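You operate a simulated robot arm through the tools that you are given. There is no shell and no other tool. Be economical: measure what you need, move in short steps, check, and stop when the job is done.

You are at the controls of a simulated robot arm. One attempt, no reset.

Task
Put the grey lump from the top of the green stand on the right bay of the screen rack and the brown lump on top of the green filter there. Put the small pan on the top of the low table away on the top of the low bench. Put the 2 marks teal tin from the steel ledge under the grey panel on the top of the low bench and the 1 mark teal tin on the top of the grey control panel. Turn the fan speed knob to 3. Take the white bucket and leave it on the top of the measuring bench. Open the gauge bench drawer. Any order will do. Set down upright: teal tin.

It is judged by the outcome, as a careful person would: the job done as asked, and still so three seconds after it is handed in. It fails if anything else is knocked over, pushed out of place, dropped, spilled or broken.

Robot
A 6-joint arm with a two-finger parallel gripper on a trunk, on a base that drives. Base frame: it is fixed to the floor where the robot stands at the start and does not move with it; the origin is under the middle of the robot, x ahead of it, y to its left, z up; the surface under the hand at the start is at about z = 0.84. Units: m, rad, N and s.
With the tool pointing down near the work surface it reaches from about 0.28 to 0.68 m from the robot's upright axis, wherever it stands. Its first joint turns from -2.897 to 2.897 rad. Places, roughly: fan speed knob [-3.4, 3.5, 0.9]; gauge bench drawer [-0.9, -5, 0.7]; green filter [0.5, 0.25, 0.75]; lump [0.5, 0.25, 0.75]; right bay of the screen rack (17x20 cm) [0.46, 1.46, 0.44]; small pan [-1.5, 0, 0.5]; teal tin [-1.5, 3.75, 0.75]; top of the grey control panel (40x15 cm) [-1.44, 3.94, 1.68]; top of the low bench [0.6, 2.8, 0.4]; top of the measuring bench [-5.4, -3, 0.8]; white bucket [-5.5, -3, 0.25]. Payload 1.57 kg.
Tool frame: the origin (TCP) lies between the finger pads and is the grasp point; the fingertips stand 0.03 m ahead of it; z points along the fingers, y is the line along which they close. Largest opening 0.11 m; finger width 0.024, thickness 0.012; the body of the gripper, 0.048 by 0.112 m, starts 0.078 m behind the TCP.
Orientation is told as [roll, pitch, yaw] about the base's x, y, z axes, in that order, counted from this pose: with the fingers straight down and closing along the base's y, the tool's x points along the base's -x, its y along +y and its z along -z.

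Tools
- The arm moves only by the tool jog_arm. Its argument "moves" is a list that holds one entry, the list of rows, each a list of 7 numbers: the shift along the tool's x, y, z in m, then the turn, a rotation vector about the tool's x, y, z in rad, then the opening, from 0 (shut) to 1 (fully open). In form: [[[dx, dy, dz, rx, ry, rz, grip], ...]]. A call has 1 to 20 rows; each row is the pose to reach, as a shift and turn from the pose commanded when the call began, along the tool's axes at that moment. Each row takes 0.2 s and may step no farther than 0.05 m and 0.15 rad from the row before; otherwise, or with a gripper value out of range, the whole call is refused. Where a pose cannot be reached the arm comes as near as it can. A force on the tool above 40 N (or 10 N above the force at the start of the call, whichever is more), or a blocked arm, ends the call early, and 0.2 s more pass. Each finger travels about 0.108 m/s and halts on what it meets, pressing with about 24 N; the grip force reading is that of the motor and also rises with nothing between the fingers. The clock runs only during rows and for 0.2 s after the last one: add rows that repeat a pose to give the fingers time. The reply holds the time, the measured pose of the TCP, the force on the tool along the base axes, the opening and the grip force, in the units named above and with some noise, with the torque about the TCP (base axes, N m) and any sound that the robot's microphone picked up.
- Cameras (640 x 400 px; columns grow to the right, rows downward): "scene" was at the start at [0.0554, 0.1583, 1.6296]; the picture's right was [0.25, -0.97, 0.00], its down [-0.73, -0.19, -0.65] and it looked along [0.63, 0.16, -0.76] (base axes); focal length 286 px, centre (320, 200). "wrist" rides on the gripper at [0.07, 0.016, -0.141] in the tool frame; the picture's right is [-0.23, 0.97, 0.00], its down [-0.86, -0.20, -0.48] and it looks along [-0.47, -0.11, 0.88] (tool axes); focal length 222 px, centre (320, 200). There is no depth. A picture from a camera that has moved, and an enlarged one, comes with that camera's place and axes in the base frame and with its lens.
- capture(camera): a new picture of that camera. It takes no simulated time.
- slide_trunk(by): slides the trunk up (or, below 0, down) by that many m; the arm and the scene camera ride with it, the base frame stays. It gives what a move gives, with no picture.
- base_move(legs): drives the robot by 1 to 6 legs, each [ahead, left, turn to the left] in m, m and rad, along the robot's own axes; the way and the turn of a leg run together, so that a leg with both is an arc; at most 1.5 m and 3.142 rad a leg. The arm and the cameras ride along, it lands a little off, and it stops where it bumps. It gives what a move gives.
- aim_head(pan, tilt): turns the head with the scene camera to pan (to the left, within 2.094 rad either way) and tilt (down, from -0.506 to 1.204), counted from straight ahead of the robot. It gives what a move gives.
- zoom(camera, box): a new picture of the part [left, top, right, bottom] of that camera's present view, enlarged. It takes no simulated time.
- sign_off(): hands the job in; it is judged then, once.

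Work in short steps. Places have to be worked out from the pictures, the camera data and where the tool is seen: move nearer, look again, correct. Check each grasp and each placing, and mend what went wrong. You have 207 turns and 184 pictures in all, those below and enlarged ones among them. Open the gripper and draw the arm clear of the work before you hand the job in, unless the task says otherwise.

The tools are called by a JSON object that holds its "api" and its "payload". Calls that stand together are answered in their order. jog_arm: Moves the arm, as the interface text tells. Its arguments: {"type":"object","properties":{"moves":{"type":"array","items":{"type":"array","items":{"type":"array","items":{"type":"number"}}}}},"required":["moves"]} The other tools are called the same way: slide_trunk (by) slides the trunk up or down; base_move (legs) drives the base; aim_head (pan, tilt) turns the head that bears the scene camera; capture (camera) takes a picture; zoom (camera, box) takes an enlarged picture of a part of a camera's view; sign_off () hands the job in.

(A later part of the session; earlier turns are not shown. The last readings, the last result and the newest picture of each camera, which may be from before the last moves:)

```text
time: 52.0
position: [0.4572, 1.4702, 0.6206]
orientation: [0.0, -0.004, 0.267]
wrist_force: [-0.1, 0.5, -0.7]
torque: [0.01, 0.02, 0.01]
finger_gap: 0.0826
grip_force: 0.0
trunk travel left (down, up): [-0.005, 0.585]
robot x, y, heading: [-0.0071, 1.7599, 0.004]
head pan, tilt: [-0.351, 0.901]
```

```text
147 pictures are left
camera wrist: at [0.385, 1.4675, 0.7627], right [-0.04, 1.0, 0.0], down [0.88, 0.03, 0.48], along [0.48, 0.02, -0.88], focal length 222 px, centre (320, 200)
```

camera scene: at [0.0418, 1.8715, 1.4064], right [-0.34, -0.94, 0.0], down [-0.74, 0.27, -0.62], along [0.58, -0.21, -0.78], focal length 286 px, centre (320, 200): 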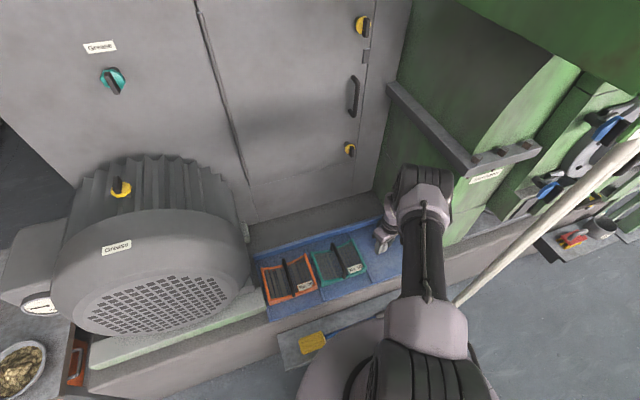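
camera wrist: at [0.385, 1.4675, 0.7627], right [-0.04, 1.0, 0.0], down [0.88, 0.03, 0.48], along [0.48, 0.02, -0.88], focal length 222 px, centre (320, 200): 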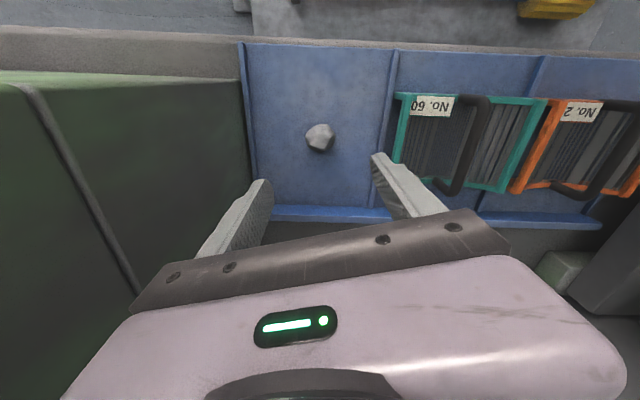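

The grey lump sits in the right bay. I swing the arm back left and up, raise the trunk, and look toward the low bench.

{"api": "jog_arm", "payload": {"moves": [[[0.01, 0.04, -0.01, 0, 0, 0, 0.75], [0.02, 0.08, -0.02, 0, 0, 0, 0.75], [0.03, 0.12, -0.03, 0, 0, 0, 0.75], [0.04, 0.16, -0.04, 0, 0, 0, 0.75], [0.05, 0.2, -0.05, 0, 0, 0, 0.75], [0.06, 0.24, -0.08, 0, 0, 0, 0.75], [0.08, 0.26, -0.11, 0, 0, 0, 0.75], [0.09, 0.28, -0.15, 0, 0, 0, 0.75], [0.1, 0.3, -0.19, 0, 0, 0, 0.75]]]}}

{"api": "slide_trunk", "payload": {"by": 0.22}}

{"api": "base_move", "payload": {"legs": [[-0.4, 0, 0], [0, 0.9, 0]]}}

{"api": "aim_head", "payload": {"pan": 0.0, "tilt": 0.7}}

{"api": "capture", "payload": {"camera": "scene"}}

{"api": "aim_head", "payload": {"pan": 1.9, "tilt": 0.5}}

{"api": "capture", "payload": {"camera": "scene"}}

```text
refused: row 6 steps farther than a row can; nothing moved
```

```text
time: 54.3
position: [0.4574, 1.4704, 0.8414]
orientation: [0.001, -0.003, 0.266]
wrist_force: [-0.1, -1.1, 0.5]
torque: [-0.01, -0.03, -0.01]
finger_gap: 0.0824
grip_force: 0.2
trunk travel left (down, up): [-0.225, 0.365]
robot x, y, heading: [-0.0071, 1.7588, 0.004]
head pan, tilt: [-0.351, 0.901]
```

```text
time: 61.2
position: [0.0397, 2.3683, 0.8405]
orientation: [0.0, -0.003, 0.273]
wrist_force: [0.4, 0.7, -0.3]
torque: [-0.02, 0.03, 0.01]
finger_gap: 0.0826
grip_force: 0.1
trunk travel left (down, up): [-0.225, 0.365]
robot x, y, heading: [-0.4275, 2.6506, 0.013]
head pan, tilt: [-0.351, 0.901]
```

```text
time: 62.0
position: [0.0403, 2.366, 0.8408]
orientation: [0.0, -0.004, 0.273]
wrist_force: [0.0, 0.3, 1.1]
torque: [0.02, -0.03, -0.01]
finger_gap: 0.0823
grip_force: 0.0
trunk travel left (down, up): [-0.225, 0.365]
robot x, y, heading: [-0.4263, 2.6472, 0.012]
head pan, tilt: [0.0, 0.7]
```

```text
146 pictures are left
camera scene: at [-0.364, 2.7897, 1.6425], right [0.01, -1.0, 0.0], down [-0.64, -0.01, -0.76], along [0.76, 0.01, -0.64], focal length 286 px, centre (320, 200)
```

scene: 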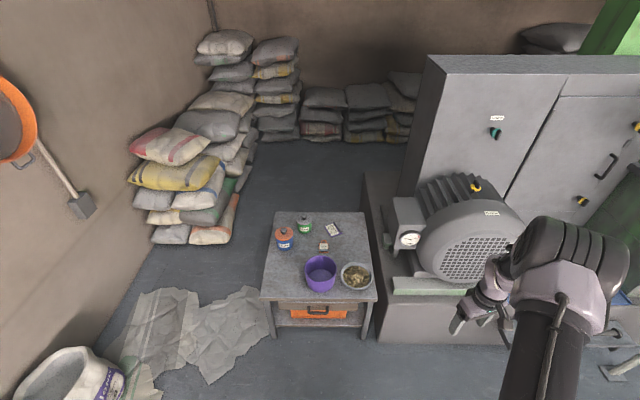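

```text
time: 63.9
position: [0.0407, 2.3671, 0.841]
orientation: [-0.001, -0.004, 0.277]
wrist_force: [0.3, 0.3, -0.6]
torque: [0.0, 0.02, 0.0]
finger_gap: 0.0826
grip_force: 0.1
trunk travel left (down, up): [-0.225, 0.365]
robot x, y, heading: [-0.427, 2.649, 0.011]
head pan, tilt: [1.901, 0.499]
```

```text
145 pictures are left
camera scene: at [-0.4795, 2.8743, 1.6602], right [0.94, 0.34, 0.0], down [0.16, -0.45, -0.88], along [-0.29, 0.83, -0.48], focal length 286 px, centre (320, 200)
```

scene: 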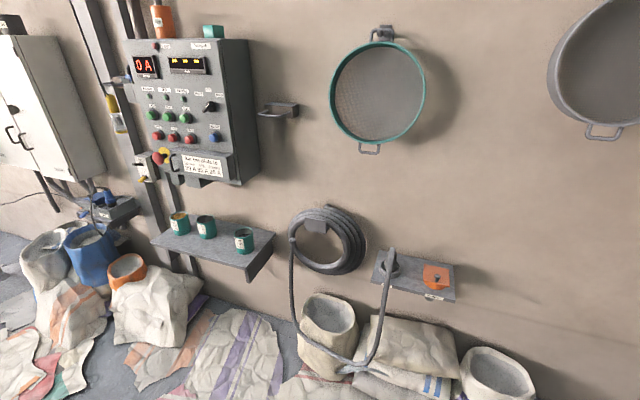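

No bumps. There are three teal tins on the ledge and items already on the panel top. I enlarge.

{"api": "zoom", "payload": {"camera": "scene", "box": [130, 190, 290, 290]}}

{"api": "zoom", "payload": {"camera": "scene", "box": [100, 0, 290, 120]}}

```text
4.00 times, centred on (210, 240) of scene
camera zoom: at [-0.4795, 2.8743, 1.6602], right [0.94, 0.34, 0.0], down [0.16, -0.45, -0.88], along [-0.29, 0.83, -0.48], focal length 1142 px, centre (760, 40)
```

zoom: 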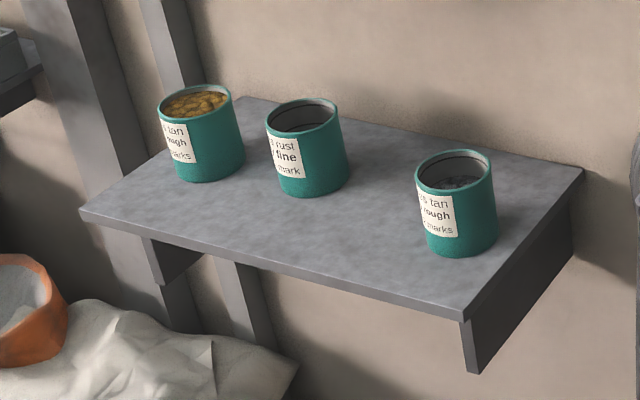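

```text
3.33 times, centred on (195, 60) of scene
camera zoom: at [-0.4795, 2.8743, 1.6602], right [0.94, 0.34, 0.0], down [0.16, -0.45, -0.88], along [-0.29, 0.83, -0.48], focal length 952 px, centre (737, 667)
```

zoom: 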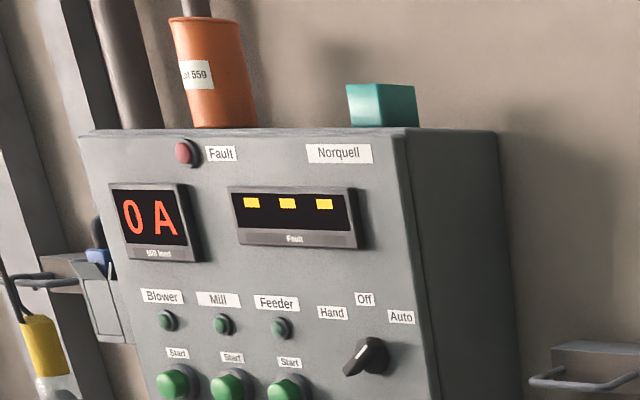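

The middle tin is "1 mark"; the outer ones need reading from the front. I tuck the arm, then drive to stand in front of the ledge, looking at floor clutter first.

{"api": "jog_arm", "payload": {"moves": [[[0.025, 0.027, -0.02, 0, 0, 0, 0.75], [0.05, 0.054, -0.04, 0, 0, 0, 0.75], [0.075, 0.08, -0.06, 0, 0, 0, 0.75], [0.1, 0.107, -0.08, 0, 0, 0, 0.75], [0.125, 0.134, -0.1, 0, 0, 0, 0.75], [0.15, 0.161, -0.12, 0, 0, 0, 0.75]]]}}

{"api": "aim_head", "payload": {"pan": 2.05, "tilt": 0.85}}

{"api": "capture", "payload": {"camera": "scene"}}

```text
time: 65.3
position: [-0.1493, 2.4807, 0.9597]
orientation: [0.001, -0.004, 0.275]
wrist_force: [0.2, 0.3, -0.7]
torque: [-0.05, -0.02, -0.03]
finger_gap: 0.0826
grip_force: 0.0
trunk travel left (down, up): [-0.225, 0.365]
robot x, y, heading: [-0.4302, 2.6477, 0.011]
head pan, tilt: [1.901, 0.499]
```

```text
time: 66.1
position: [-0.1488, 2.479, 0.9593]
orientation: [-0.001, -0.005, 0.275]
wrist_force: [-1.2, 0.3, 0.3]
torque: [0.01, -0.01, 0.0]
finger_gap: 0.0823
grip_force: 0.1
trunk travel left (down, up): [-0.225, 0.365]
robot x, y, heading: [-0.4299, 2.6529, 0.015]
head pan, tilt: [2.051, 0.85]
```

```text
142 pictures are left
camera scene: at [-0.4859, 2.8575, 1.6303], right [0.88, 0.47, 0.0], down [0.35, -0.66, -0.66], along [-0.31, 0.58, -0.75], focal length 286 px, centre (320, 200)
```

scene: 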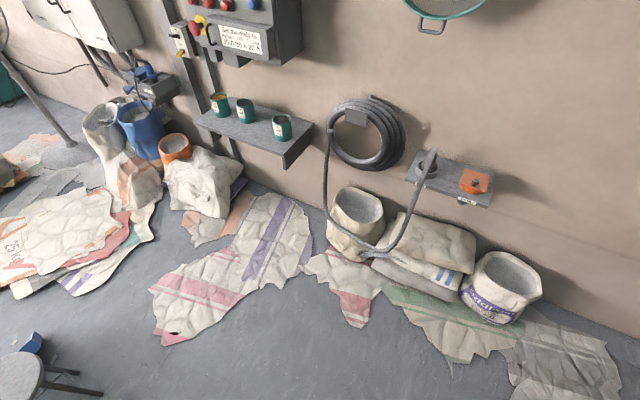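

Flat sacks lie on the floor in front of the ledge; otherwise clear. I turn to face the wall and drive to about (-1.45, 3.05).

{"api": "base_move", "payload": {"legs": [[0, 0, 1.555], [0.4, 0, 0], [0, 1.05, 0]]}}

{"api": "aim_head", "payload": {"pan": 0.0, "tilt": 0.6}}

{"api": "capture", "payload": {"camera": "scene"}}

```text
time: 77.4
position: [-1.3149, 3.2992, 0.9605]
orientation: [0.0, -0.003, 1.873]
wrist_force: [-0.4, -0.1, 0.3]
torque: [-0.02, -0.02, -0.02]
finger_gap: 0.0824
grip_force: 0.1
trunk travel left (down, up): [-0.225, 0.365]
robot x, y, heading: [-1.4772, 3.0128, 1.611]
head pan, tilt: [2.051, 0.85]
```

```text
time: 79.3
position: [-1.3153, 3.2993, 0.9582]
orientation: [0.001, -0.002, 1.874]
wrist_force: [0.6, -0.2, -0.1]
torque: [0.04, -0.01, 0.02]
finger_gap: 0.0826
grip_force: 0.1
trunk travel left (down, up): [-0.225, 0.365]
robot x, y, heading: [-1.4741, 3.0154, 1.615]
head pan, tilt: [0.0, 0.6]
```

```text
141 pictures are left
camera scene: at [-1.6202, 3.0761, 1.6512], right [1.0, 0.04, 0.0], down [0.02, -0.56, -0.83], along [-0.04, 0.82, -0.56], focal length 286 px, centre (320, 200)
```

scene: 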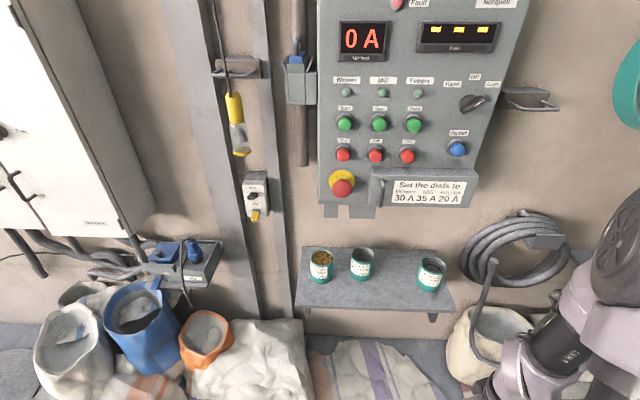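

Now I read the labels.

{"api": "zoom", "payload": {"camera": "scene", "box": [290, 240, 390, 300]}}

{"api": "zoom", "payload": {"camera": "scene", "box": [390, 240, 470, 300]}}

```text
6.40 times, centred on (340, 270) of scene
camera zoom: at [-1.6202, 3.0761, 1.6512], right [1.0, 0.04, 0.0], down [0.02, -0.56, -0.83], along [-0.04, 0.82, -0.56], focal length 1827 px, centre (192, -248)
```

zoom: 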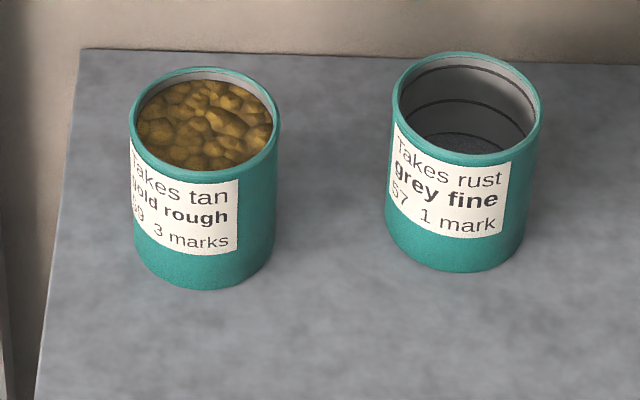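

```text
6.67 times, centred on (430, 270) of scene
camera zoom: at [-1.6202, 3.0761, 1.6512], right [1.0, 0.04, 0.0], down [0.02, -0.56, -0.83], along [-0.04, 0.82, -0.56], focal length 1903 px, centre (-413, -267)
```

zoom: 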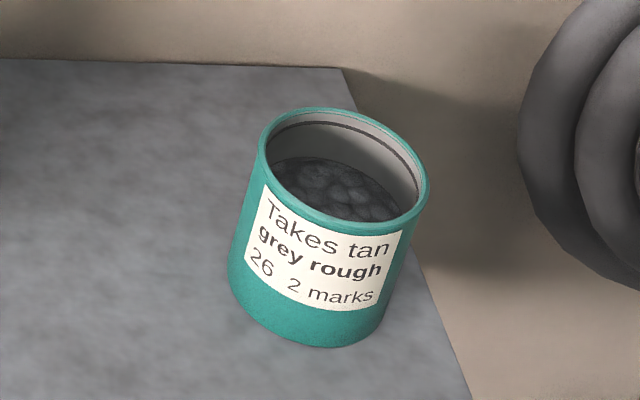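

Right tin = 2 marks, middle = 1 mark. Before grasping I test whether a downward grip can reach panel-top height (z ≈ 1.75).

{"api": "slide_trunk", "payload": {"by": 0.36}}

{"api": "jog_arm", "payload": {"moves": [[[0, 0.03, -0.04, 0, 0, 0, 0.75], [0, 0.06, -0.08, 0, 0, 0, 0.75], [0, 0.09, -0.12, 0, 0, 0, 0.75], [0, 0.12, -0.16, 0, 0, 0, 0.75], [0, 0.13, -0.2, 0, 0, 0, 0.75], [0, 0.13, -0.25, 0, 0, 0, 0.75], [0, 0.13, -0.3, 0, 0, 0, 0.75], [0, 0.13, -0.35, 0, 0, 0, 0.75], [0, 0.13, -0.4, 0, 0, 0, 0.75], [0, 0.13, -0.45, 0, 0, 0, 0.75]]]}}

{"api": "aim_head", "payload": {"pan": 0.0, "tilt": 0.35}}

{"api": "capture", "payload": {"camera": "scene"}}

```text
time: 82.8
position: [-1.3153, 3.2996, 1.3195]
orientation: [0.0, -0.004, 1.874]
wrist_force: [-0.2, -0.4, -0.8]
torque: [0.02, 0.01, 0.01]
finger_gap: 0.0824
grip_force: 0.1
trunk travel left (down, up): [-0.585, 0.005]
robot x, y, heading: [-1.4771, 3.0128, 1.616]
head pan, tilt: [0.0, 0.6]
```

```text
time: 85.0
position: [-1.4395, 3.258, 1.7681]
orientation: [0.005, 0.006, 1.874]
wrist_force: [0.0, 0.0, 0.5]
torque: [0.04, 0.0, -0.01]
finger_gap: 0.0824
grip_force: 0.1
out of reach, approached as far as the arm can: row 3
trunk travel left (down, up): [-0.585, 0.005]
robot x, y, heading: [-1.4779, 3.0169, 1.609]
head pan, tilt: [0.0, 0.6]
```

```text
time: 85.8
position: [-1.4396, 3.2588, 1.7683]
orientation: [0.001, 0.001, 1.873]
wrist_force: [-0.9, 0.0, -0.2]
torque: [-0.01, 0.01, 0.0]
finger_gap: 0.0827
grip_force: 0.1
trunk travel left (down, up): [-0.585, 0.005]
robot x, y, heading: [-1.479, 3.0142, 1.611]
head pan, tilt: [0.0, 0.351]
```

```text
138 pictures are left
camera scene: at [-1.6164, 3.081, 2.0461], right [1.0, 0.0, 0.0], down [0.0, -0.22, -0.98], along [0.0, 0.98, -0.22], focal length 286 px, centre (320, 200)
```

scene: 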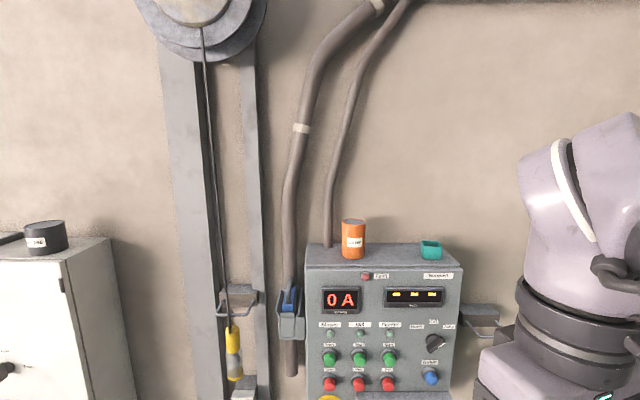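

Height is reachable close in; I test it farther out (r ≈ 0.5) too.

{"api": "jog_arm", "payload": {"moves": [[[-0.04, -0.0125, -0.01, 0, 0, 0, 0.75], [-0.08, -0.025, -0.02, 0, 0, 0, 0.75], [-0.12, -0.0375, -0.03, 0, 0, 0, 0.75], [-0.16, -0.05, -0.04, 0, 0, 0, 0.75], [-0.2, -0.0625, -0.05, 0, 0, 0, 0.75], [-0.24, -0.075, -0.06, 0, 0, 0, 0.75], [-0.28, -0.0875, -0.06, 0, 0, 0, 0.75]]]}}

{"api": "zoom", "payload": {"camera": "scene", "box": [290, 190, 490, 315]}}

{"api": "capture", "payload": {"camera": "wrist"}}

```text
time: 87.4
position: [-1.44, 3.52, 1.8021]
orientation: [-0.001, -0.005, 1.875]
wrist_force: [-0.1, -1.0, -0.3]
torque: [0.02, -0.01, -0.03]
finger_gap: 0.0825
grip_force: 0.1
out of reach, approached as far as the arm can: row 6, 7
trunk travel left (down, up): [-0.585, 0.005]
robot x, y, heading: [-1.4778, 3.0145, 1.613]
head pan, tilt: [0.0, 0.351]
```

```text
3.20 times, centred on (390, 252) of scene
camera zoom: at [-1.6203, 3.0811, 2.0339], right [1.0, 0.04, 0.0], down [0.01, -0.34, -0.94], along [-0.04, 0.94, -0.34], focal length 914 px, centre (96, 32)
```

zoom: 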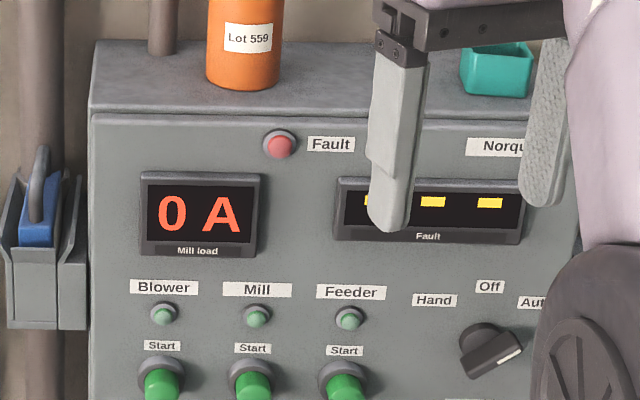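

```text
136 pictures are left
camera wrist: at [-1.434, 3.4478, 1.9431], right [-1.0, -0.07, 0.0], down [-0.07, 0.87, 0.48], along [-0.04, 0.48, -0.88], focal length 222 px, centre (320, 200)
```

wrist: 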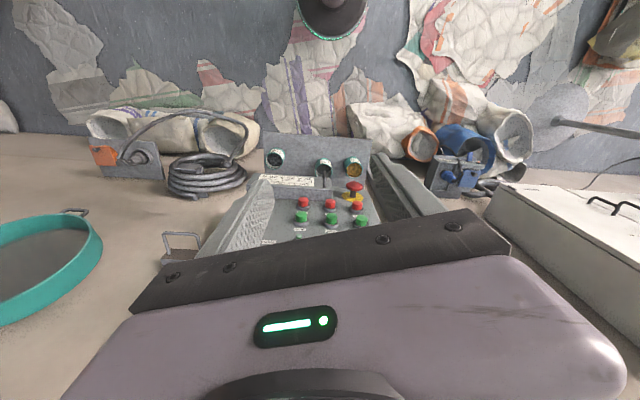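

A downward grip reaches z≈1.80 at r≈0.5. Since the panel overhangs the tins on the ledge, I'll use a forward-tilted (~45°) tool with fingers closing along x, for both grasp and placing. I pull back, square the yaw and lower the trunk.

{"api": "jog_arm", "payload": {"moves": [[[0.03, 0.01, 0.03, 0, 0, 0.1, 1], [0.06, 0.02, 0.07, 0, 0, 0.2, 1], [0.09, 0.03, 0.11, 0, 0, 0.3, 1], [0.09, 0.03, 0.15, 0, 0, 0.304, 1], [0.09, 0.03, 0.2, 0, 0, 0.304, 1], [0.09, 0.03, 0.25, 0, 0, 0.304, 1], [0.09, 0.03, 0.3, 0, 0, 0.304, 1]]]}}

{"api": "slide_trunk", "payload": {"by": -0.36}}

{"api": "jog_arm", "payload": {"moves": [[[0, 0, 0.02, 0, -0.13, 0, 1], [0, 0, 0.04, 0, -0.26, 0, 1], [0, 0, 0.06, 0, -0.39, 0, 1], [0, 0, 0.08, 0, -0.52, 0, 1], [0, 0, 0.1, 0, -0.65, 0, 1], [0, 0, 0.12, 0, -0.785, 0, 1]]]}}

{"api": "aim_head", "payload": {"pan": 0.0, "tilt": 0.8}}

{"api": "capture", "payload": {"camera": "scene"}}

{"api": "capture", "payload": {"camera": "wrist"}}

```text
refused: row 2 steps farther than a row can; nothing moved
```

```text
time: 90.9
position: [-1.4405, 3.521, 1.4428]
orientation: [-0.001, -0.004, 1.874]
wrist_force: [0.4, 0.1, -0.3]
torque: [0.01, 0.0, -0.01]
finger_gap: 0.0823
grip_force: 0.1
trunk travel left (down, up): [-0.225, 0.365]
robot x, y, heading: [-1.4776, 3.0156, 1.611]
head pan, tilt: [0.0, 0.351]
```

```text
time: 92.3
position: [-1.4411, 3.5186, 1.3225]
orientation: [-0.001, -0.79, 1.874]
wrist_force: [-0.7, -0.1, 0.0]
torque: [0.02, 0.01, 0.0]
finger_gap: 0.11
grip_force: 0.1
out of reach, approached as far as the arm can: row 1
trunk travel left (down, up): [-0.225, 0.365]
robot x, y, heading: [-1.4788, 3.0129, 1.61]
head pan, tilt: [0.0, 0.351]
```

```text
time: 93.2
position: [-1.4403, 3.518, 1.3227]
orientation: [-0.001, -0.791, 1.876]
wrist_force: [0.1, 0.5, 0.6]
torque: [-0.01, 0.0, -0.02]
finger_gap: 0.1099
grip_force: 0.0
trunk travel left (down, up): [-0.225, 0.365]
robot x, y, heading: [-1.48, 3.0131, 1.614]
head pan, tilt: [0.0, 0.799]
```

```text
135 pictures are left
camera scene: at [-1.6201, 3.0744, 1.6463], right [1.0, 0.04, 0.0], down [0.03, -0.61, -0.79], along [-0.03, 0.79, -0.61], focal length 286 px, centre (320, 200)
```

scene: 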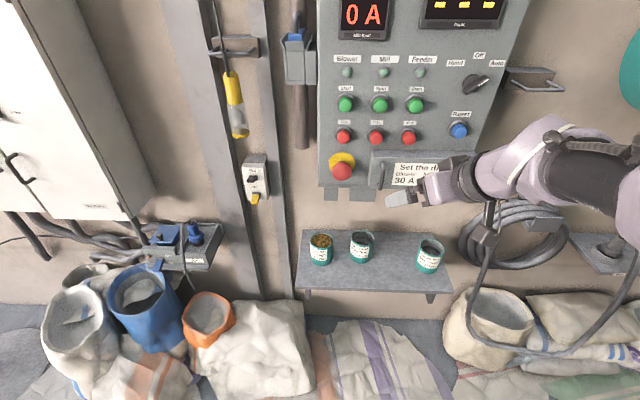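

```text
134 pictures are left
camera wrist: at [-1.4117, 3.371, 1.3725], right [-0.98, -0.14, 0.16], down [0.11, 0.31, 0.94], along [-0.18, 0.94, -0.29], focal length 222 px, centre (320, 200)
```

wrist: 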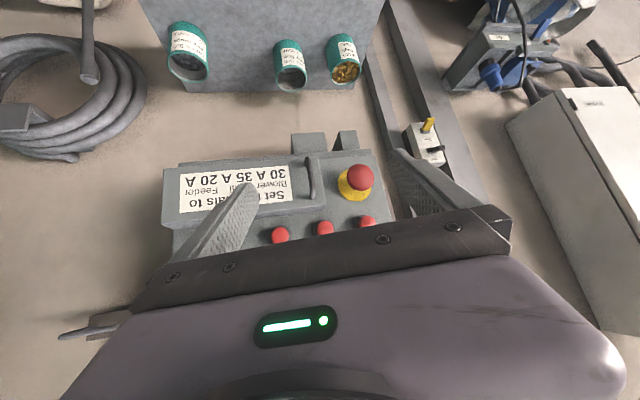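

The tilted pose works. I lower to z≈0.95, pull back slightly, and square the yaw to face the wall.

{"api": "jog_arm", "payload": {"moves": [[[0.032, 0, 0.02, 0.054, 0, 0.0535, 1], [0.064, 0, 0.041, 0.108, 0, 0.107, 1], [0.096, 0, 0.061, 0.162, 0, 0.161, 1], [0.128, 0, 0.081, 0.2166, 0, 0.2147, 1], [0.16, 0, 0.102, 0.2166, 0, 0.2147, 1], [0.191, 0, 0.122, 0.2166, 0, 0.2147, 1], [0.223, 0, 0.143, 0.2166, 0, 0.2147, 1], [0.255, 0, 0.163, 0.2166, 0, 0.2147, 1], [0.287, 0, 0.183, 0.2166, 0, 0.2147, 1], [0.319, 0, 0.204, 0.2166, 0, 0.2147, 1]]]}}

{"api": "capture", "payload": {"camera": "wrist"}}

{"api": "capture", "payload": {"camera": "scene"}}

```text
time: 95.4
position: [-1.3873, 3.4537, 1.0834]
orientation: [0.037, -0.766, 1.553]
wrist_force: [0.7, -0.3, -0.4]
torque: [0.01, 0.0, 0.0]
finger_gap: 0.1101
grip_force: 0.1
out of reach, approached as far as the arm can: row 6, 7, 8, 9, 10
trunk travel left (down, up): [-0.225, 0.365]
robot x, y, heading: [-1.4808, 3.013, 1.613]
head pan, tilt: [0.0, 0.799]
```

```text
133 pictures are left
camera wrist: at [-1.4, 3.3047, 1.137], right [-0.97, 0.16, 0.18], down [0.22, 0.29, 0.93], along [0.09, 0.95, -0.31], focal length 222 px, centre (320, 200)
```

wrist: 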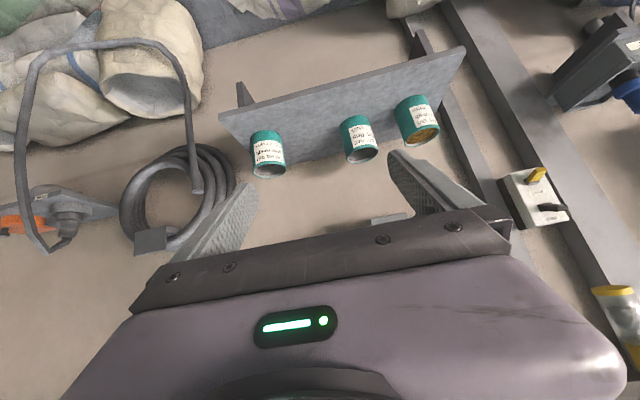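

```text
132 pictures are left
camera scene: at [-1.6197, 3.0691, 1.6342], right [1.0, 0.04, 0.0], down [0.03, -0.72, -0.7], along [-0.03, 0.7, -0.72], focal length 286 px, centre (320, 200)
```

scene: 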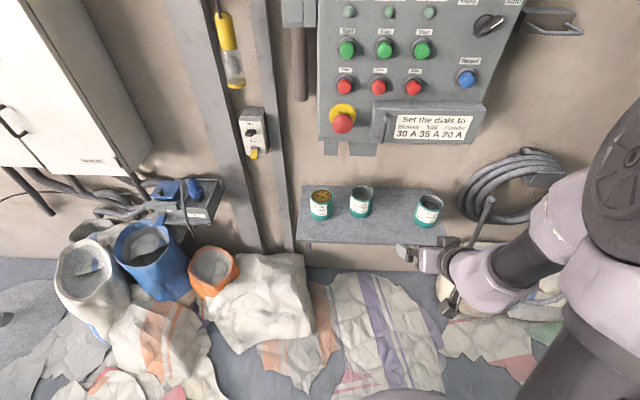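

Low reach with 45° tilt is limited, so I reduce the tilt to 30°, level out roll, shift over the middle tin's x, and lower the trunk partly.

{"api": "slide_trunk", "payload": {"by": -0.1}}

{"api": "jog_arm", "payload": {"moves": [[[0, 0.03, 0, 0.018, 0.12, 0, 1], [0, 0.06, 0, 0.037, 0.246, 0, 1], [0, 0.1, 0, 0.037, 0.246, 0, 1]]]}}

{"api": "capture", "payload": {"camera": "wrist"}}

```text
time: 96.8
position: [-1.3862, 3.4532, 0.9834]
orientation: [0.038, -0.766, 1.553]
wrist_force: [-0.1, 0.2, -1.1]
torque: [0.0, 0.01, -0.01]
finger_gap: 0.1101
grip_force: 0.1
trunk travel left (down, up): [-0.125, 0.465]
robot x, y, heading: [-1.4773, 3.0152, 1.613]
head pan, tilt: [0.0, 0.799]
```

```text
time: 97.5
position: [-1.469, 3.4467, 0.9827]
orientation: [0.006, -0.496, 1.558]
wrist_force: [-0.5, -0.2, -1.0]
torque: [0.0, 0.02, -0.02]
finger_gap: 0.1099
grip_force: 0.0
out of reach, approached as far as the arm can: row 3
trunk travel left (down, up): [-0.125, 0.465]
robot x, y, heading: [-1.4793, 3.0121, 1.613]
head pan, tilt: [0.0, 0.799]
```

```text
131 pictures are left
camera wrist: at [-1.4865, 3.3183, 1.0748], right [-0.97, 0.21, 0.11], down [0.21, 0.52, 0.83], along [0.11, 0.83, -0.55], focal length 222 px, centre (320, 200)
```

wrist: 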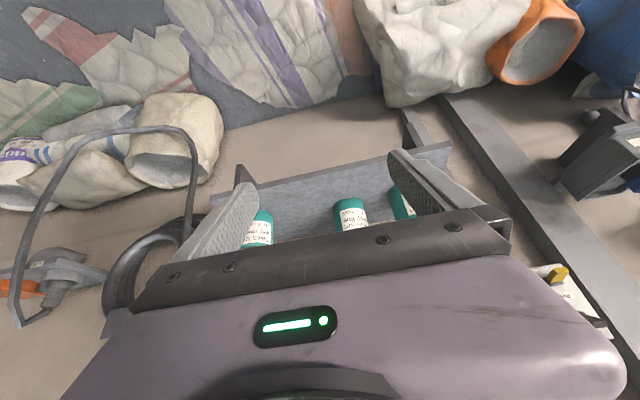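

I drive ahead 0.27 m so the tin comes within comfortable reach.

{"api": "base_move", "payload": {"legs": [[0.27, 0, 0]]}}

{"api": "capture", "payload": {"camera": "wrist"}}

{"api": "capture", "payload": {"camera": "scene"}}

```text
time: 99.4
position: [-1.4823, 3.7126, 0.9831]
orientation: [0.005, -0.497, 1.559]
wrist_force: [-0.1, -0.7, 0.2]
torque: [0.0, -0.06, 0.0]
finger_gap: 0.1098
grip_force: 0.1
trunk travel left (down, up): [-0.125, 0.465]
robot x, y, heading: [-1.4877, 3.2779, 1.616]
head pan, tilt: [0.0, 0.799]
```

```text
130 pictures are left
camera wrist: at [-1.4988, 3.5838, 1.0745], right [-0.97, 0.21, 0.11], down [0.21, 0.52, 0.83], along [0.11, 0.83, -0.55], focal length 222 px, centre (320, 200)
```

wrist: 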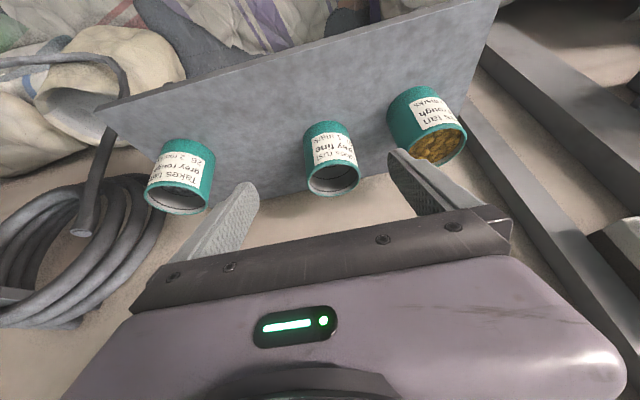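

```text
129 pictures are left
camera scene: at [-1.6316, 3.3339, 1.5342], right [1.0, 0.04, 0.0], down [0.03, -0.72, -0.7], along [-0.03, 0.7, -0.72], focal length 286 px, centre (320, 200)
```

scene: 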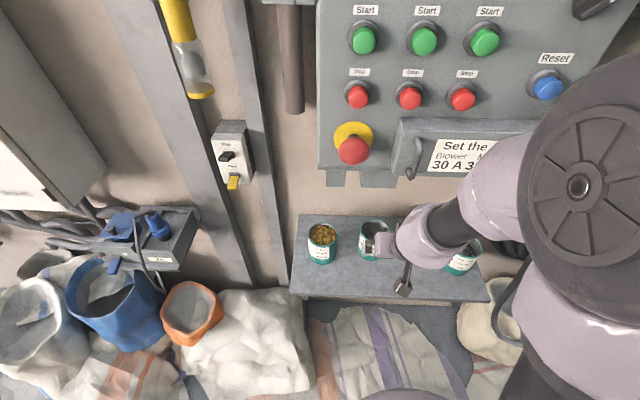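

The middle tin is at about (-1.492, 3.883, 0.79). I align laterally and advance part of the way along the tool axis.

{"api": "jog_arm", "payload": {"moves": [[[-0.03, 0.006, 0, 0, 0, 0, 1], [-0.0645, 0.012, 0, 0, 0, 0, 1], [-0.0645, 0.012, 0.04, 0, 0, 0, 1], [-0.0645, 0.012, 0.08, 0, 0, 0, 1], [-0.0645, 0.012, 0.12, 0, 0, 0, 1]]]}}

{"api": "capture", "payload": {"camera": "wrist"}}

```text
time: 100.6
position: [-1.4927, 3.8263, 0.9081]
orientation: [0.007, -0.496, 1.559]
wrist_force: [0.1, 0.0, 0.8]
torque: [0.0, -0.01, 0.04]
finger_gap: 0.1101
grip_force: 0.2
out of reach, approached as far as the arm can: row 1, 2
trunk travel left (down, up): [-0.125, 0.465]
robot x, y, heading: [-1.4849, 3.284, 1.62]
head pan, tilt: [0.0, 0.799]
```

```text
128 pictures are left
camera wrist: at [-1.5088, 3.6975, 0.9999], right [-0.97, 0.21, 0.11], down [0.21, 0.52, 0.83], along [0.11, 0.83, -0.55], focal length 222 px, centre (320, 200)
```

wrist: 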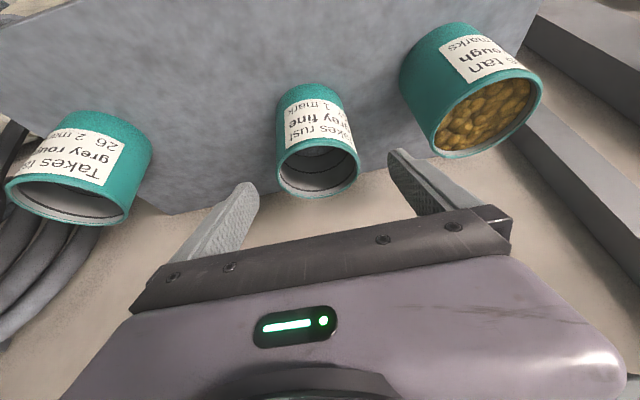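

Aligned. I finish the advance and close.

{"api": "jog_arm", "payload": {"moves": [[[0, 0, 0.04, 0, 0, 0, 1], [0, 0, 0.08, 0, 0, 0, 1], [0, 0, 0.105, 0, 0, 0, 1], [0, 0, 0.117, 0, 0, 0, 1], [0, 0, 0.117, 0, 0, 0, 1]]]}}

{"api": "capture", "payload": {"camera": "wrist"}}

{"api": "zoom", "payload": {"camera": "scene", "box": [280, 190, 500, 320]}}

```text
time: 101.8
position: [-1.4946, 3.8831, 0.8084]
orientation: [0.005, -0.496, 1.56]
wrist_force: [0.1, 0.2, 0.4]
torque: [0.01, 0.0, -0.04]
finger_gap: 0.11
grip_force: 0.2
trunk travel left (down, up): [-0.125, 0.465]
robot x, y, heading: [-1.4913, 3.2801, 1.612]
head pan, tilt: [0.0, 0.799]
```

```text
127 pictures are left
camera wrist: at [-1.5107, 3.754, 0.8988], right [-0.97, 0.21, 0.11], down [0.21, 0.52, 0.83], along [0.11, 0.83, -0.55], focal length 222 px, centre (320, 200)
```

wrist: 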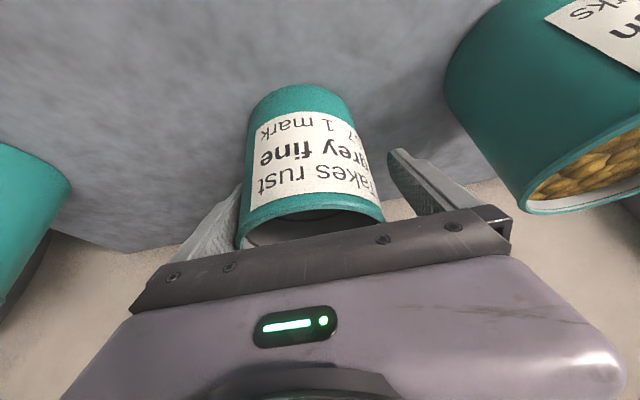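

```text
2.91 times, centred on (390, 255) of scene
camera zoom: at [-1.6315, 3.3332, 1.5343], right [1.0, 0.04, 0.0], down [0.03, -0.72, -0.7], along [-0.03, 0.7, -0.72], focal length 830 px, centre (116, 40)
```

zoom: 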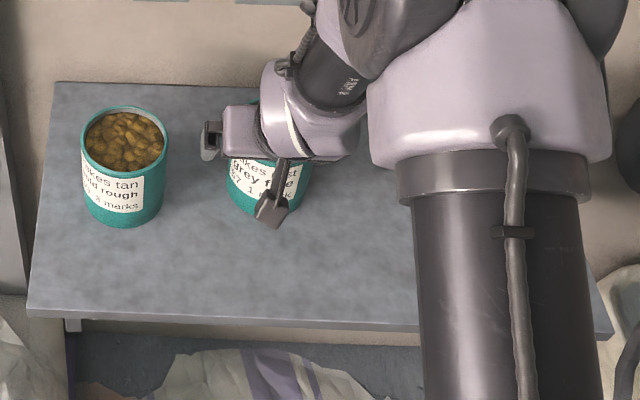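

The tin sits between the fingers. I close and lift a little.

{"api": "jog_arm", "payload": {"moves": [[[0, 0, 0, 0, 0, 0, 0.9], [0, 0, 0, 0, 0, 0, 0.75], [0, 0, 0, 0, 0, 0, 0.6], [0, 0, 0, 0, 0, 0, 0.5], [0, 0, 0, 0, 0, 0, 0.5], [0, 0, 0, 0, 0, 0, 0.5]]]}}

{"api": "capture", "payload": {"camera": "wrist"}}

```text
time: 103.2
position: [-1.4953, 3.8834, 0.8074]
orientation: [0.003, -0.498, 1.559]
wrist_force: [0.7, 0.2, 1.3]
torque: [0.05, -0.12, 0.03]
finger_gap: 0.0869
grip_force: 24.3
trunk travel left (down, up): [-0.125, 0.465]
robot x, y, heading: [-1.4887, 3.2798, 1.618]
head pan, tilt: [0.0, 0.799]
```

```text
125 pictures are left
camera wrist: at [-1.5107, 3.7539, 0.899], right [-0.97, 0.21, 0.11], down [0.21, 0.52, 0.83], along [0.11, 0.83, -0.55], focal length 222 px, centre (320, 200)
```

wrist: 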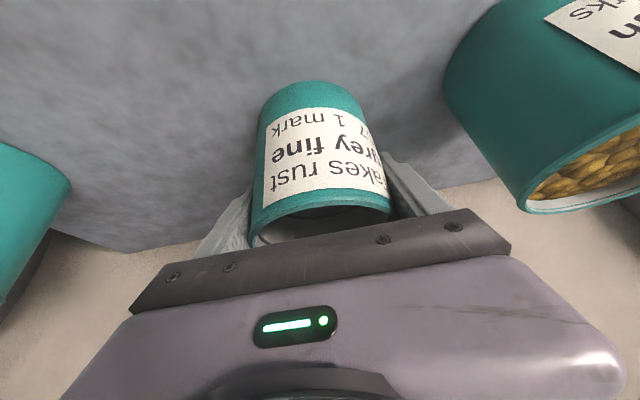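

Held (gap 0.087). I lift 6 cm vertically and check, then back the base out from under the panel.

{"api": "jog_arm", "payload": {"moves": [[[-0.0095, 0, -0.0176, 0, 0, 0, 0.5], [-0.019, 0, -0.035, 0, 0, 0, 0.5], [-0.0286, 0, -0.0527, 0, 0, 0, 0.5], [-0.0286, 0, -0.0527, 0, 0, 0, 0.5]]]}}

{"api": "base_move", "payload": {"legs": [[-0.3, 0, 0]]}}

{"api": "capture", "payload": {"camera": "wrist"}}

{"api": "capture", "payload": {"camera": "scene"}}

```text
time: 104.2
position: [-1.5013, 3.8776, 0.8627]
orientation: [-0.001, -0.489, 1.57]
wrist_force: [0.6, 0.1, -1.8]
torque: [0.0, 0.0, -0.01]
finger_gap: 0.0866
grip_force: 24.0
trunk travel left (down, up): [-0.125, 0.465]
robot x, y, heading: [-1.4895, 3.2799, 1.617]
head pan, tilt: [0.0, 0.799]
```

```text
time: 106.3
position: [-1.478, 3.5832, 0.8673]
orientation: [0.008, -0.498, 1.558]
wrist_force: [-0.6, 0.6, -1.7]
torque: [-0.01, 0.01, -0.02]
finger_gap: 0.0868
grip_force: 24.1
trunk travel left (down, up): [-0.125, 0.465]
robot x, y, heading: [-1.4718, 2.9787, 1.618]
head pan, tilt: [0.0, 0.799]
```

```text
124 pictures are left
camera wrist: at [-1.495, 3.4538, 0.959], right [-0.97, 0.21, 0.11], down [0.21, 0.52, 0.83], along [0.11, 0.83, -0.55], focal length 222 px, centre (320, 200)
```

wrist: 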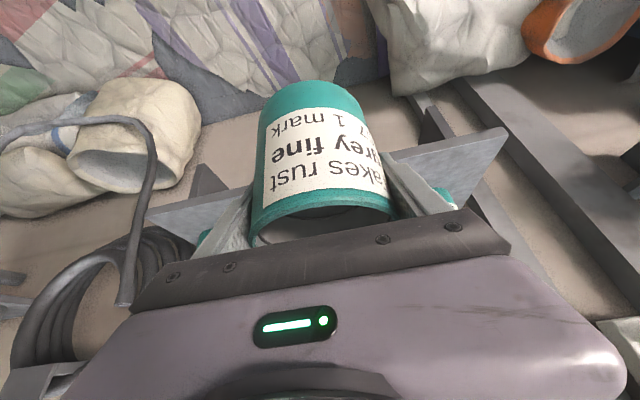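

```text
123 pictures are left
camera scene: at [-1.6183, 3.0333, 1.5343], right [1.0, 0.04, 0.0], down [0.03, -0.72, -0.7], along [-0.03, 0.7, -0.72], focal length 286 px, centre (320, 200)
```

scene: 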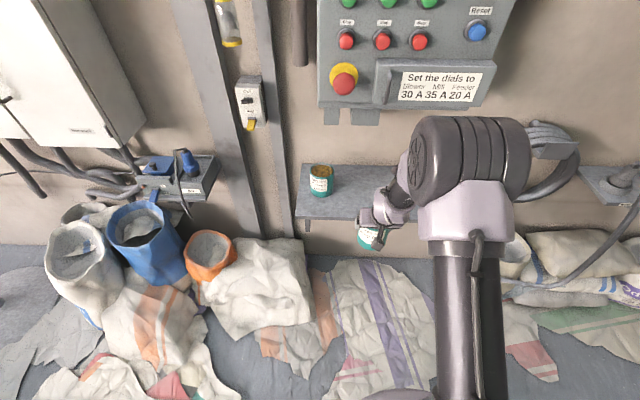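

Tin held upright. I raise the trunk, then the arm, staying in front of the panel.

{"api": "slide_trunk", "payload": {"by": 0.46}}

{"api": "jog_arm", "payload": {"moves": [[[-0.019, 0, -0.035, 0, 0, 0, 0.5], [-0.038, 0, -0.07, 0, 0, 0, 0.5], [-0.057, 0, -0.105, 0, 0, 0, 0.5], [-0.076, 0, -0.14, 0, 0, 0, 0.5], [-0.095, 0, -0.176, 0, 0, 0, 0.5], [-0.114, 0, -0.211, 0, 0, 0, 0.5], [-0.134, 0, -0.246, 0, 0, 0, 0.5], [-0.153, 0, -0.281, 0, 0, 0, 0.5], [-0.172, 0, -0.316, 0, 0, 0, 0.5], [-0.191, 0, -0.352, 0, 0, 0, 0.5], [-0.21, 0, -0.387, 0, 0, 0, 0.5], [-0.222, 0, -0.41, 0, 0, 0, 0.5]]]}}

{"api": "aim_head", "payload": {"pan": -0.1, "tilt": 0.35}}

{"api": "capture", "payload": {"camera": "scene"}}

{"api": "capture", "payload": {"camera": "wrist"}}

```text
refused: 0.46 is not a number from -0.4 to 0.4
```

```text
time: 108.9
position: [-1.4782, 3.583, 1.3353]
orientation: [0.007, -0.496, 1.558]
wrist_force: [0.1, 1.0, -3.1]
torque: [0.0, 0.03, 0.04]
finger_gap: 0.0864
grip_force: 23.7
trunk travel left (down, up): [-0.125, 0.465]
robot x, y, heading: [-1.4768, 2.9801, 1.614]
head pan, tilt: [0.0, 0.799]
```

```text
time: 109.8
position: [-1.4783, 3.5827, 1.3335]
orientation: [0.007, -0.494, 1.559]
wrist_force: [-0.2, -0.4, -2.8]
torque: [0.02, 0.03, -0.01]
finger_gap: 0.0865
grip_force: 24.2
trunk travel left (down, up): [-0.125, 0.465]
robot x, y, heading: [-1.4739, 2.9805, 1.614]
head pan, tilt: [-0.099, 0.351]
```

```text
122 pictures are left
camera scene: at [-1.6096, 3.0462, 1.5738], right [1.0, -0.06, 0.0], down [-0.02, -0.34, -0.94], along [0.05, 0.94, -0.34], focal length 286 px, centre (320, 200)
```

scene: 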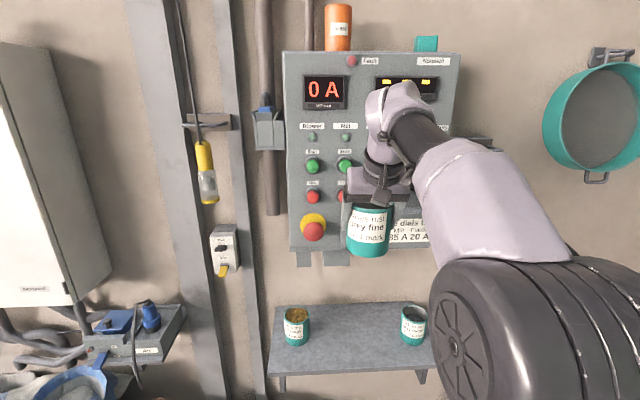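

```text
121 pictures are left
camera wrist: at [-1.4938, 3.4536, 1.4256], right [-0.97, 0.21, 0.11], down [0.21, 0.52, 0.83], along [0.11, 0.83, -0.55], focal length 222 px, centre (320, 200)
```

wrist: 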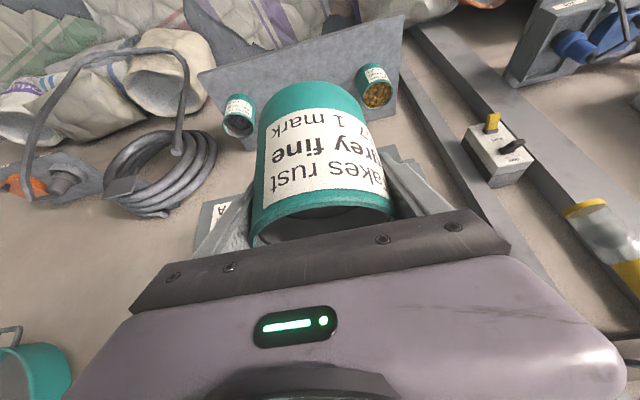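

Fine; now the trunk goes up in two slides to bring the tin to z≈1.79.

{"api": "slide_trunk", "payload": {"by": 0.39}}

{"api": "slide_trunk", "payload": {"by": 0.07}}

{"api": "capture", "payload": {"camera": "scene"}}

{"api": "capture", "payload": {"camera": "wrist"}}

```text
time: 113.5
position: [-1.4777, 3.583, 1.7243]
orientation: [0.007, -0.495, 1.559]
wrist_force: [-0.1, 0.1, -2.8]
torque: [0.0, 0.05, 0.01]
finger_gap: 0.0865
grip_force: 23.8
trunk travel left (down, up): [-0.515, 0.075]
robot x, y, heading: [-1.4759, 2.9776, 1.618]
head pan, tilt: [-0.099, 0.351]
```

```text
time: 114.6
position: [-1.4781, 3.5825, 1.7947]
orientation: [0.007, -0.495, 1.559]
wrist_force: [-0.2, -0.4, -2.4]
torque: [-0.01, 0.03, 0.0]
finger_gap: 0.0865
grip_force: 24.4
trunk travel left (down, up): [-0.585, 0.005]
robot x, y, heading: [-1.4744, 2.982, 1.611]
head pan, tilt: [-0.099, 0.351]
```

```text
120 pictures are left
camera scene: at [-1.6096, 3.0464, 2.0338], right [1.0, -0.06, 0.0], down [-0.02, -0.34, -0.94], along [0.05, 0.94, -0.34], focal length 286 px, centre (320, 200)
```

scene: 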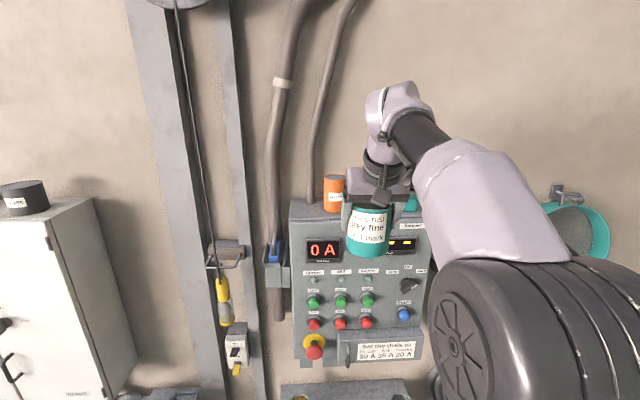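

```text
119 pictures are left
camera wrist: at [-1.4938, 3.4537, 1.8856], right [-0.97, 0.21, 0.11], down [0.21, 0.52, 0.83], along [0.11, 0.83, -0.55], focal length 222 px, centre (320, 200)
```

wrist: 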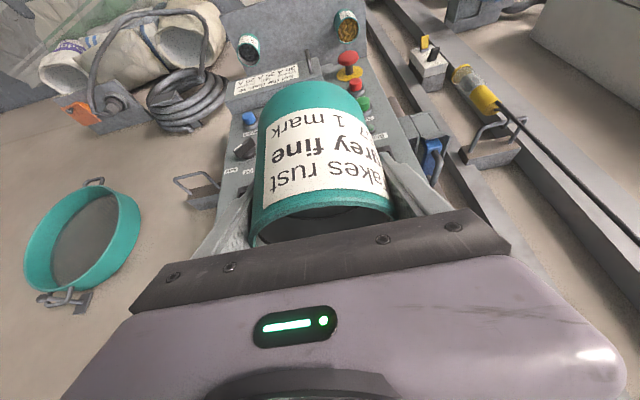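

The free gap between orange can and teal box centres at x≈-1.388. I shift the base right 0.105 m and ahead 0.25, then check.

{"api": "base_move", "payload": {"legs": [[0, -0.105, 0], [0.2, 0, 0]]}}

{"api": "capture", "payload": {"camera": "scene"}}

```text
time: 117.0
position: [-1.3794, 3.7914, 1.794]
orientation: [0.009, -0.498, 1.557]
wrist_force: [1.2, 0.3, -1.8]
torque: [-0.01, 0.02, 0.06]
finger_gap: 0.087
grip_force: 24.3
trunk travel left (down, up): [-0.585, 0.005]
robot x, y, heading: [-1.3803, 3.1881, 1.611]
head pan, tilt: [-0.099, 0.351]
```

```text
118 pictures are left
camera scene: at [-1.5123, 3.2552, 2.034], right [1.0, -0.06, 0.0], down [-0.02, -0.34, -0.94], along [0.06, 0.94, -0.34], focal length 286 px, centre (320, 200)
```

scene: 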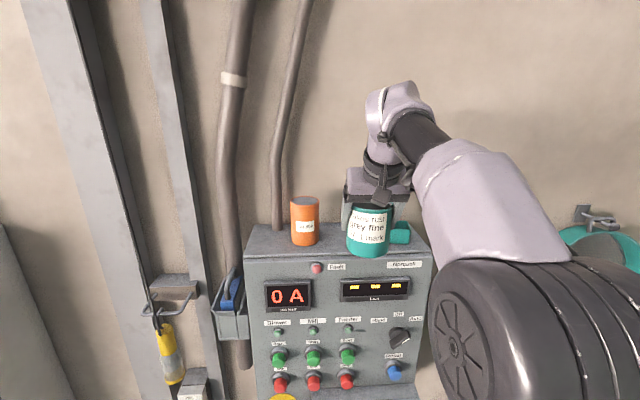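

Aligned at x≈-1.385 for the gap. I drive ahead the remaining 0.13 m.

{"api": "base_move", "payload": {"legs": [[0.13, 0, 0]]}}

{"api": "capture", "payload": {"camera": "scene"}}

{"api": "capture", "payload": {"camera": "wrist"}}

```text
time: 118.3
position: [-1.3846, 3.9162, 1.7958]
orientation: [0.007, -0.496, 1.556]
wrist_force: [0.0, -0.5, -2.4]
torque: [-0.01, -0.02, 0.02]
finger_gap: 0.0864
grip_force: 23.5
trunk travel left (down, up): [-0.585, 0.005]
robot x, y, heading: [-1.3853, 3.3133, 1.614]
head pan, tilt: [-0.099, 0.351]
```

```text
117 pictures are left
camera scene: at [-1.518, 3.3804, 2.034], right [1.0, -0.06, 0.0], down [-0.02, -0.34, -0.94], along [0.06, 0.94, -0.34], focal length 286 px, centre (320, 200)
```

scene: 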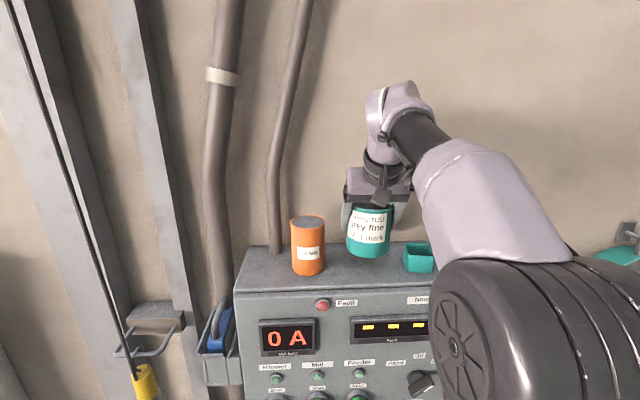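

```text
116 pictures are left
camera wrist: at [-1.4012, 3.7876, 1.8864], right [-0.97, 0.21, 0.11], down [0.21, 0.52, 0.83], along [0.11, 0.83, -0.55], focal length 222 px, centre (320, 200)
```

wrist: 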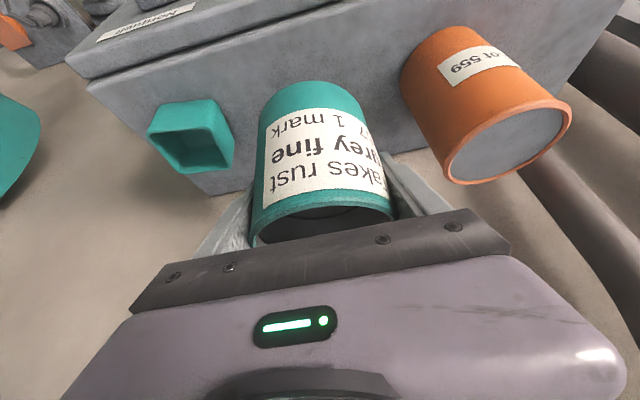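

Well centred in the gap. I lower vertically until contact.

{"api": "jog_arm", "payload": {"moves": [[[0.0095, 0, 0.0176, 0, 0, 0, 0.5], [0.0167, 0, 0.0308, 0, 0, 0, 0.5], [0.0191, 0, 0.0352, 0, 0, 0, 0.5], [0.021, 0, 0.0387, 0, 0, 0, 0.5], [0.0229, 0, 0.0422, 0, 0, 0, 0.5], [0.0248, 0, 0.0457, 0, 0, 0, 0.5], [0.0267, 0, 0.0492, 0, 0, 0, 0.5], [0.0286, 0, 0.0527, 0, 0, 0, 0.5]]]}}

{"api": "zoom", "payload": {"camera": "scene", "box": [280, 180, 440, 280]}}

```text
time: 120.1
position: [-1.3843, 3.9162, 1.7363]
orientation: [0.006, -0.502, 1.556]
wrist_force: [-1.0, -0.5, 19.8]
torque: [0.01, -0.69, 0.02]
finger_gap: 0.0853
grip_force: 24.2
trunk travel left (down, up): [-0.585, 0.005]
robot x, y, heading: [-1.3838, 3.3163, 1.613]
head pan, tilt: [-0.099, 0.351]
```

```text
4.00 times, centred on (360, 230) of scene
camera zoom: at [-1.5186, 3.3792, 2.0341], right [1.0, -0.06, 0.0], down [-0.02, -0.34, -0.94], along [0.06, 0.94, -0.34], focal length 1142 px, centre (160, 80)
```

zoom: 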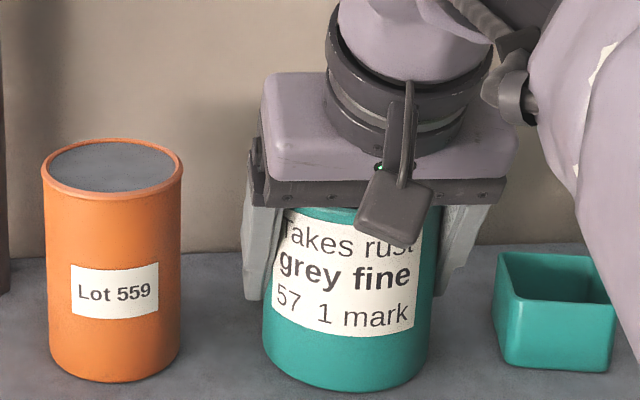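

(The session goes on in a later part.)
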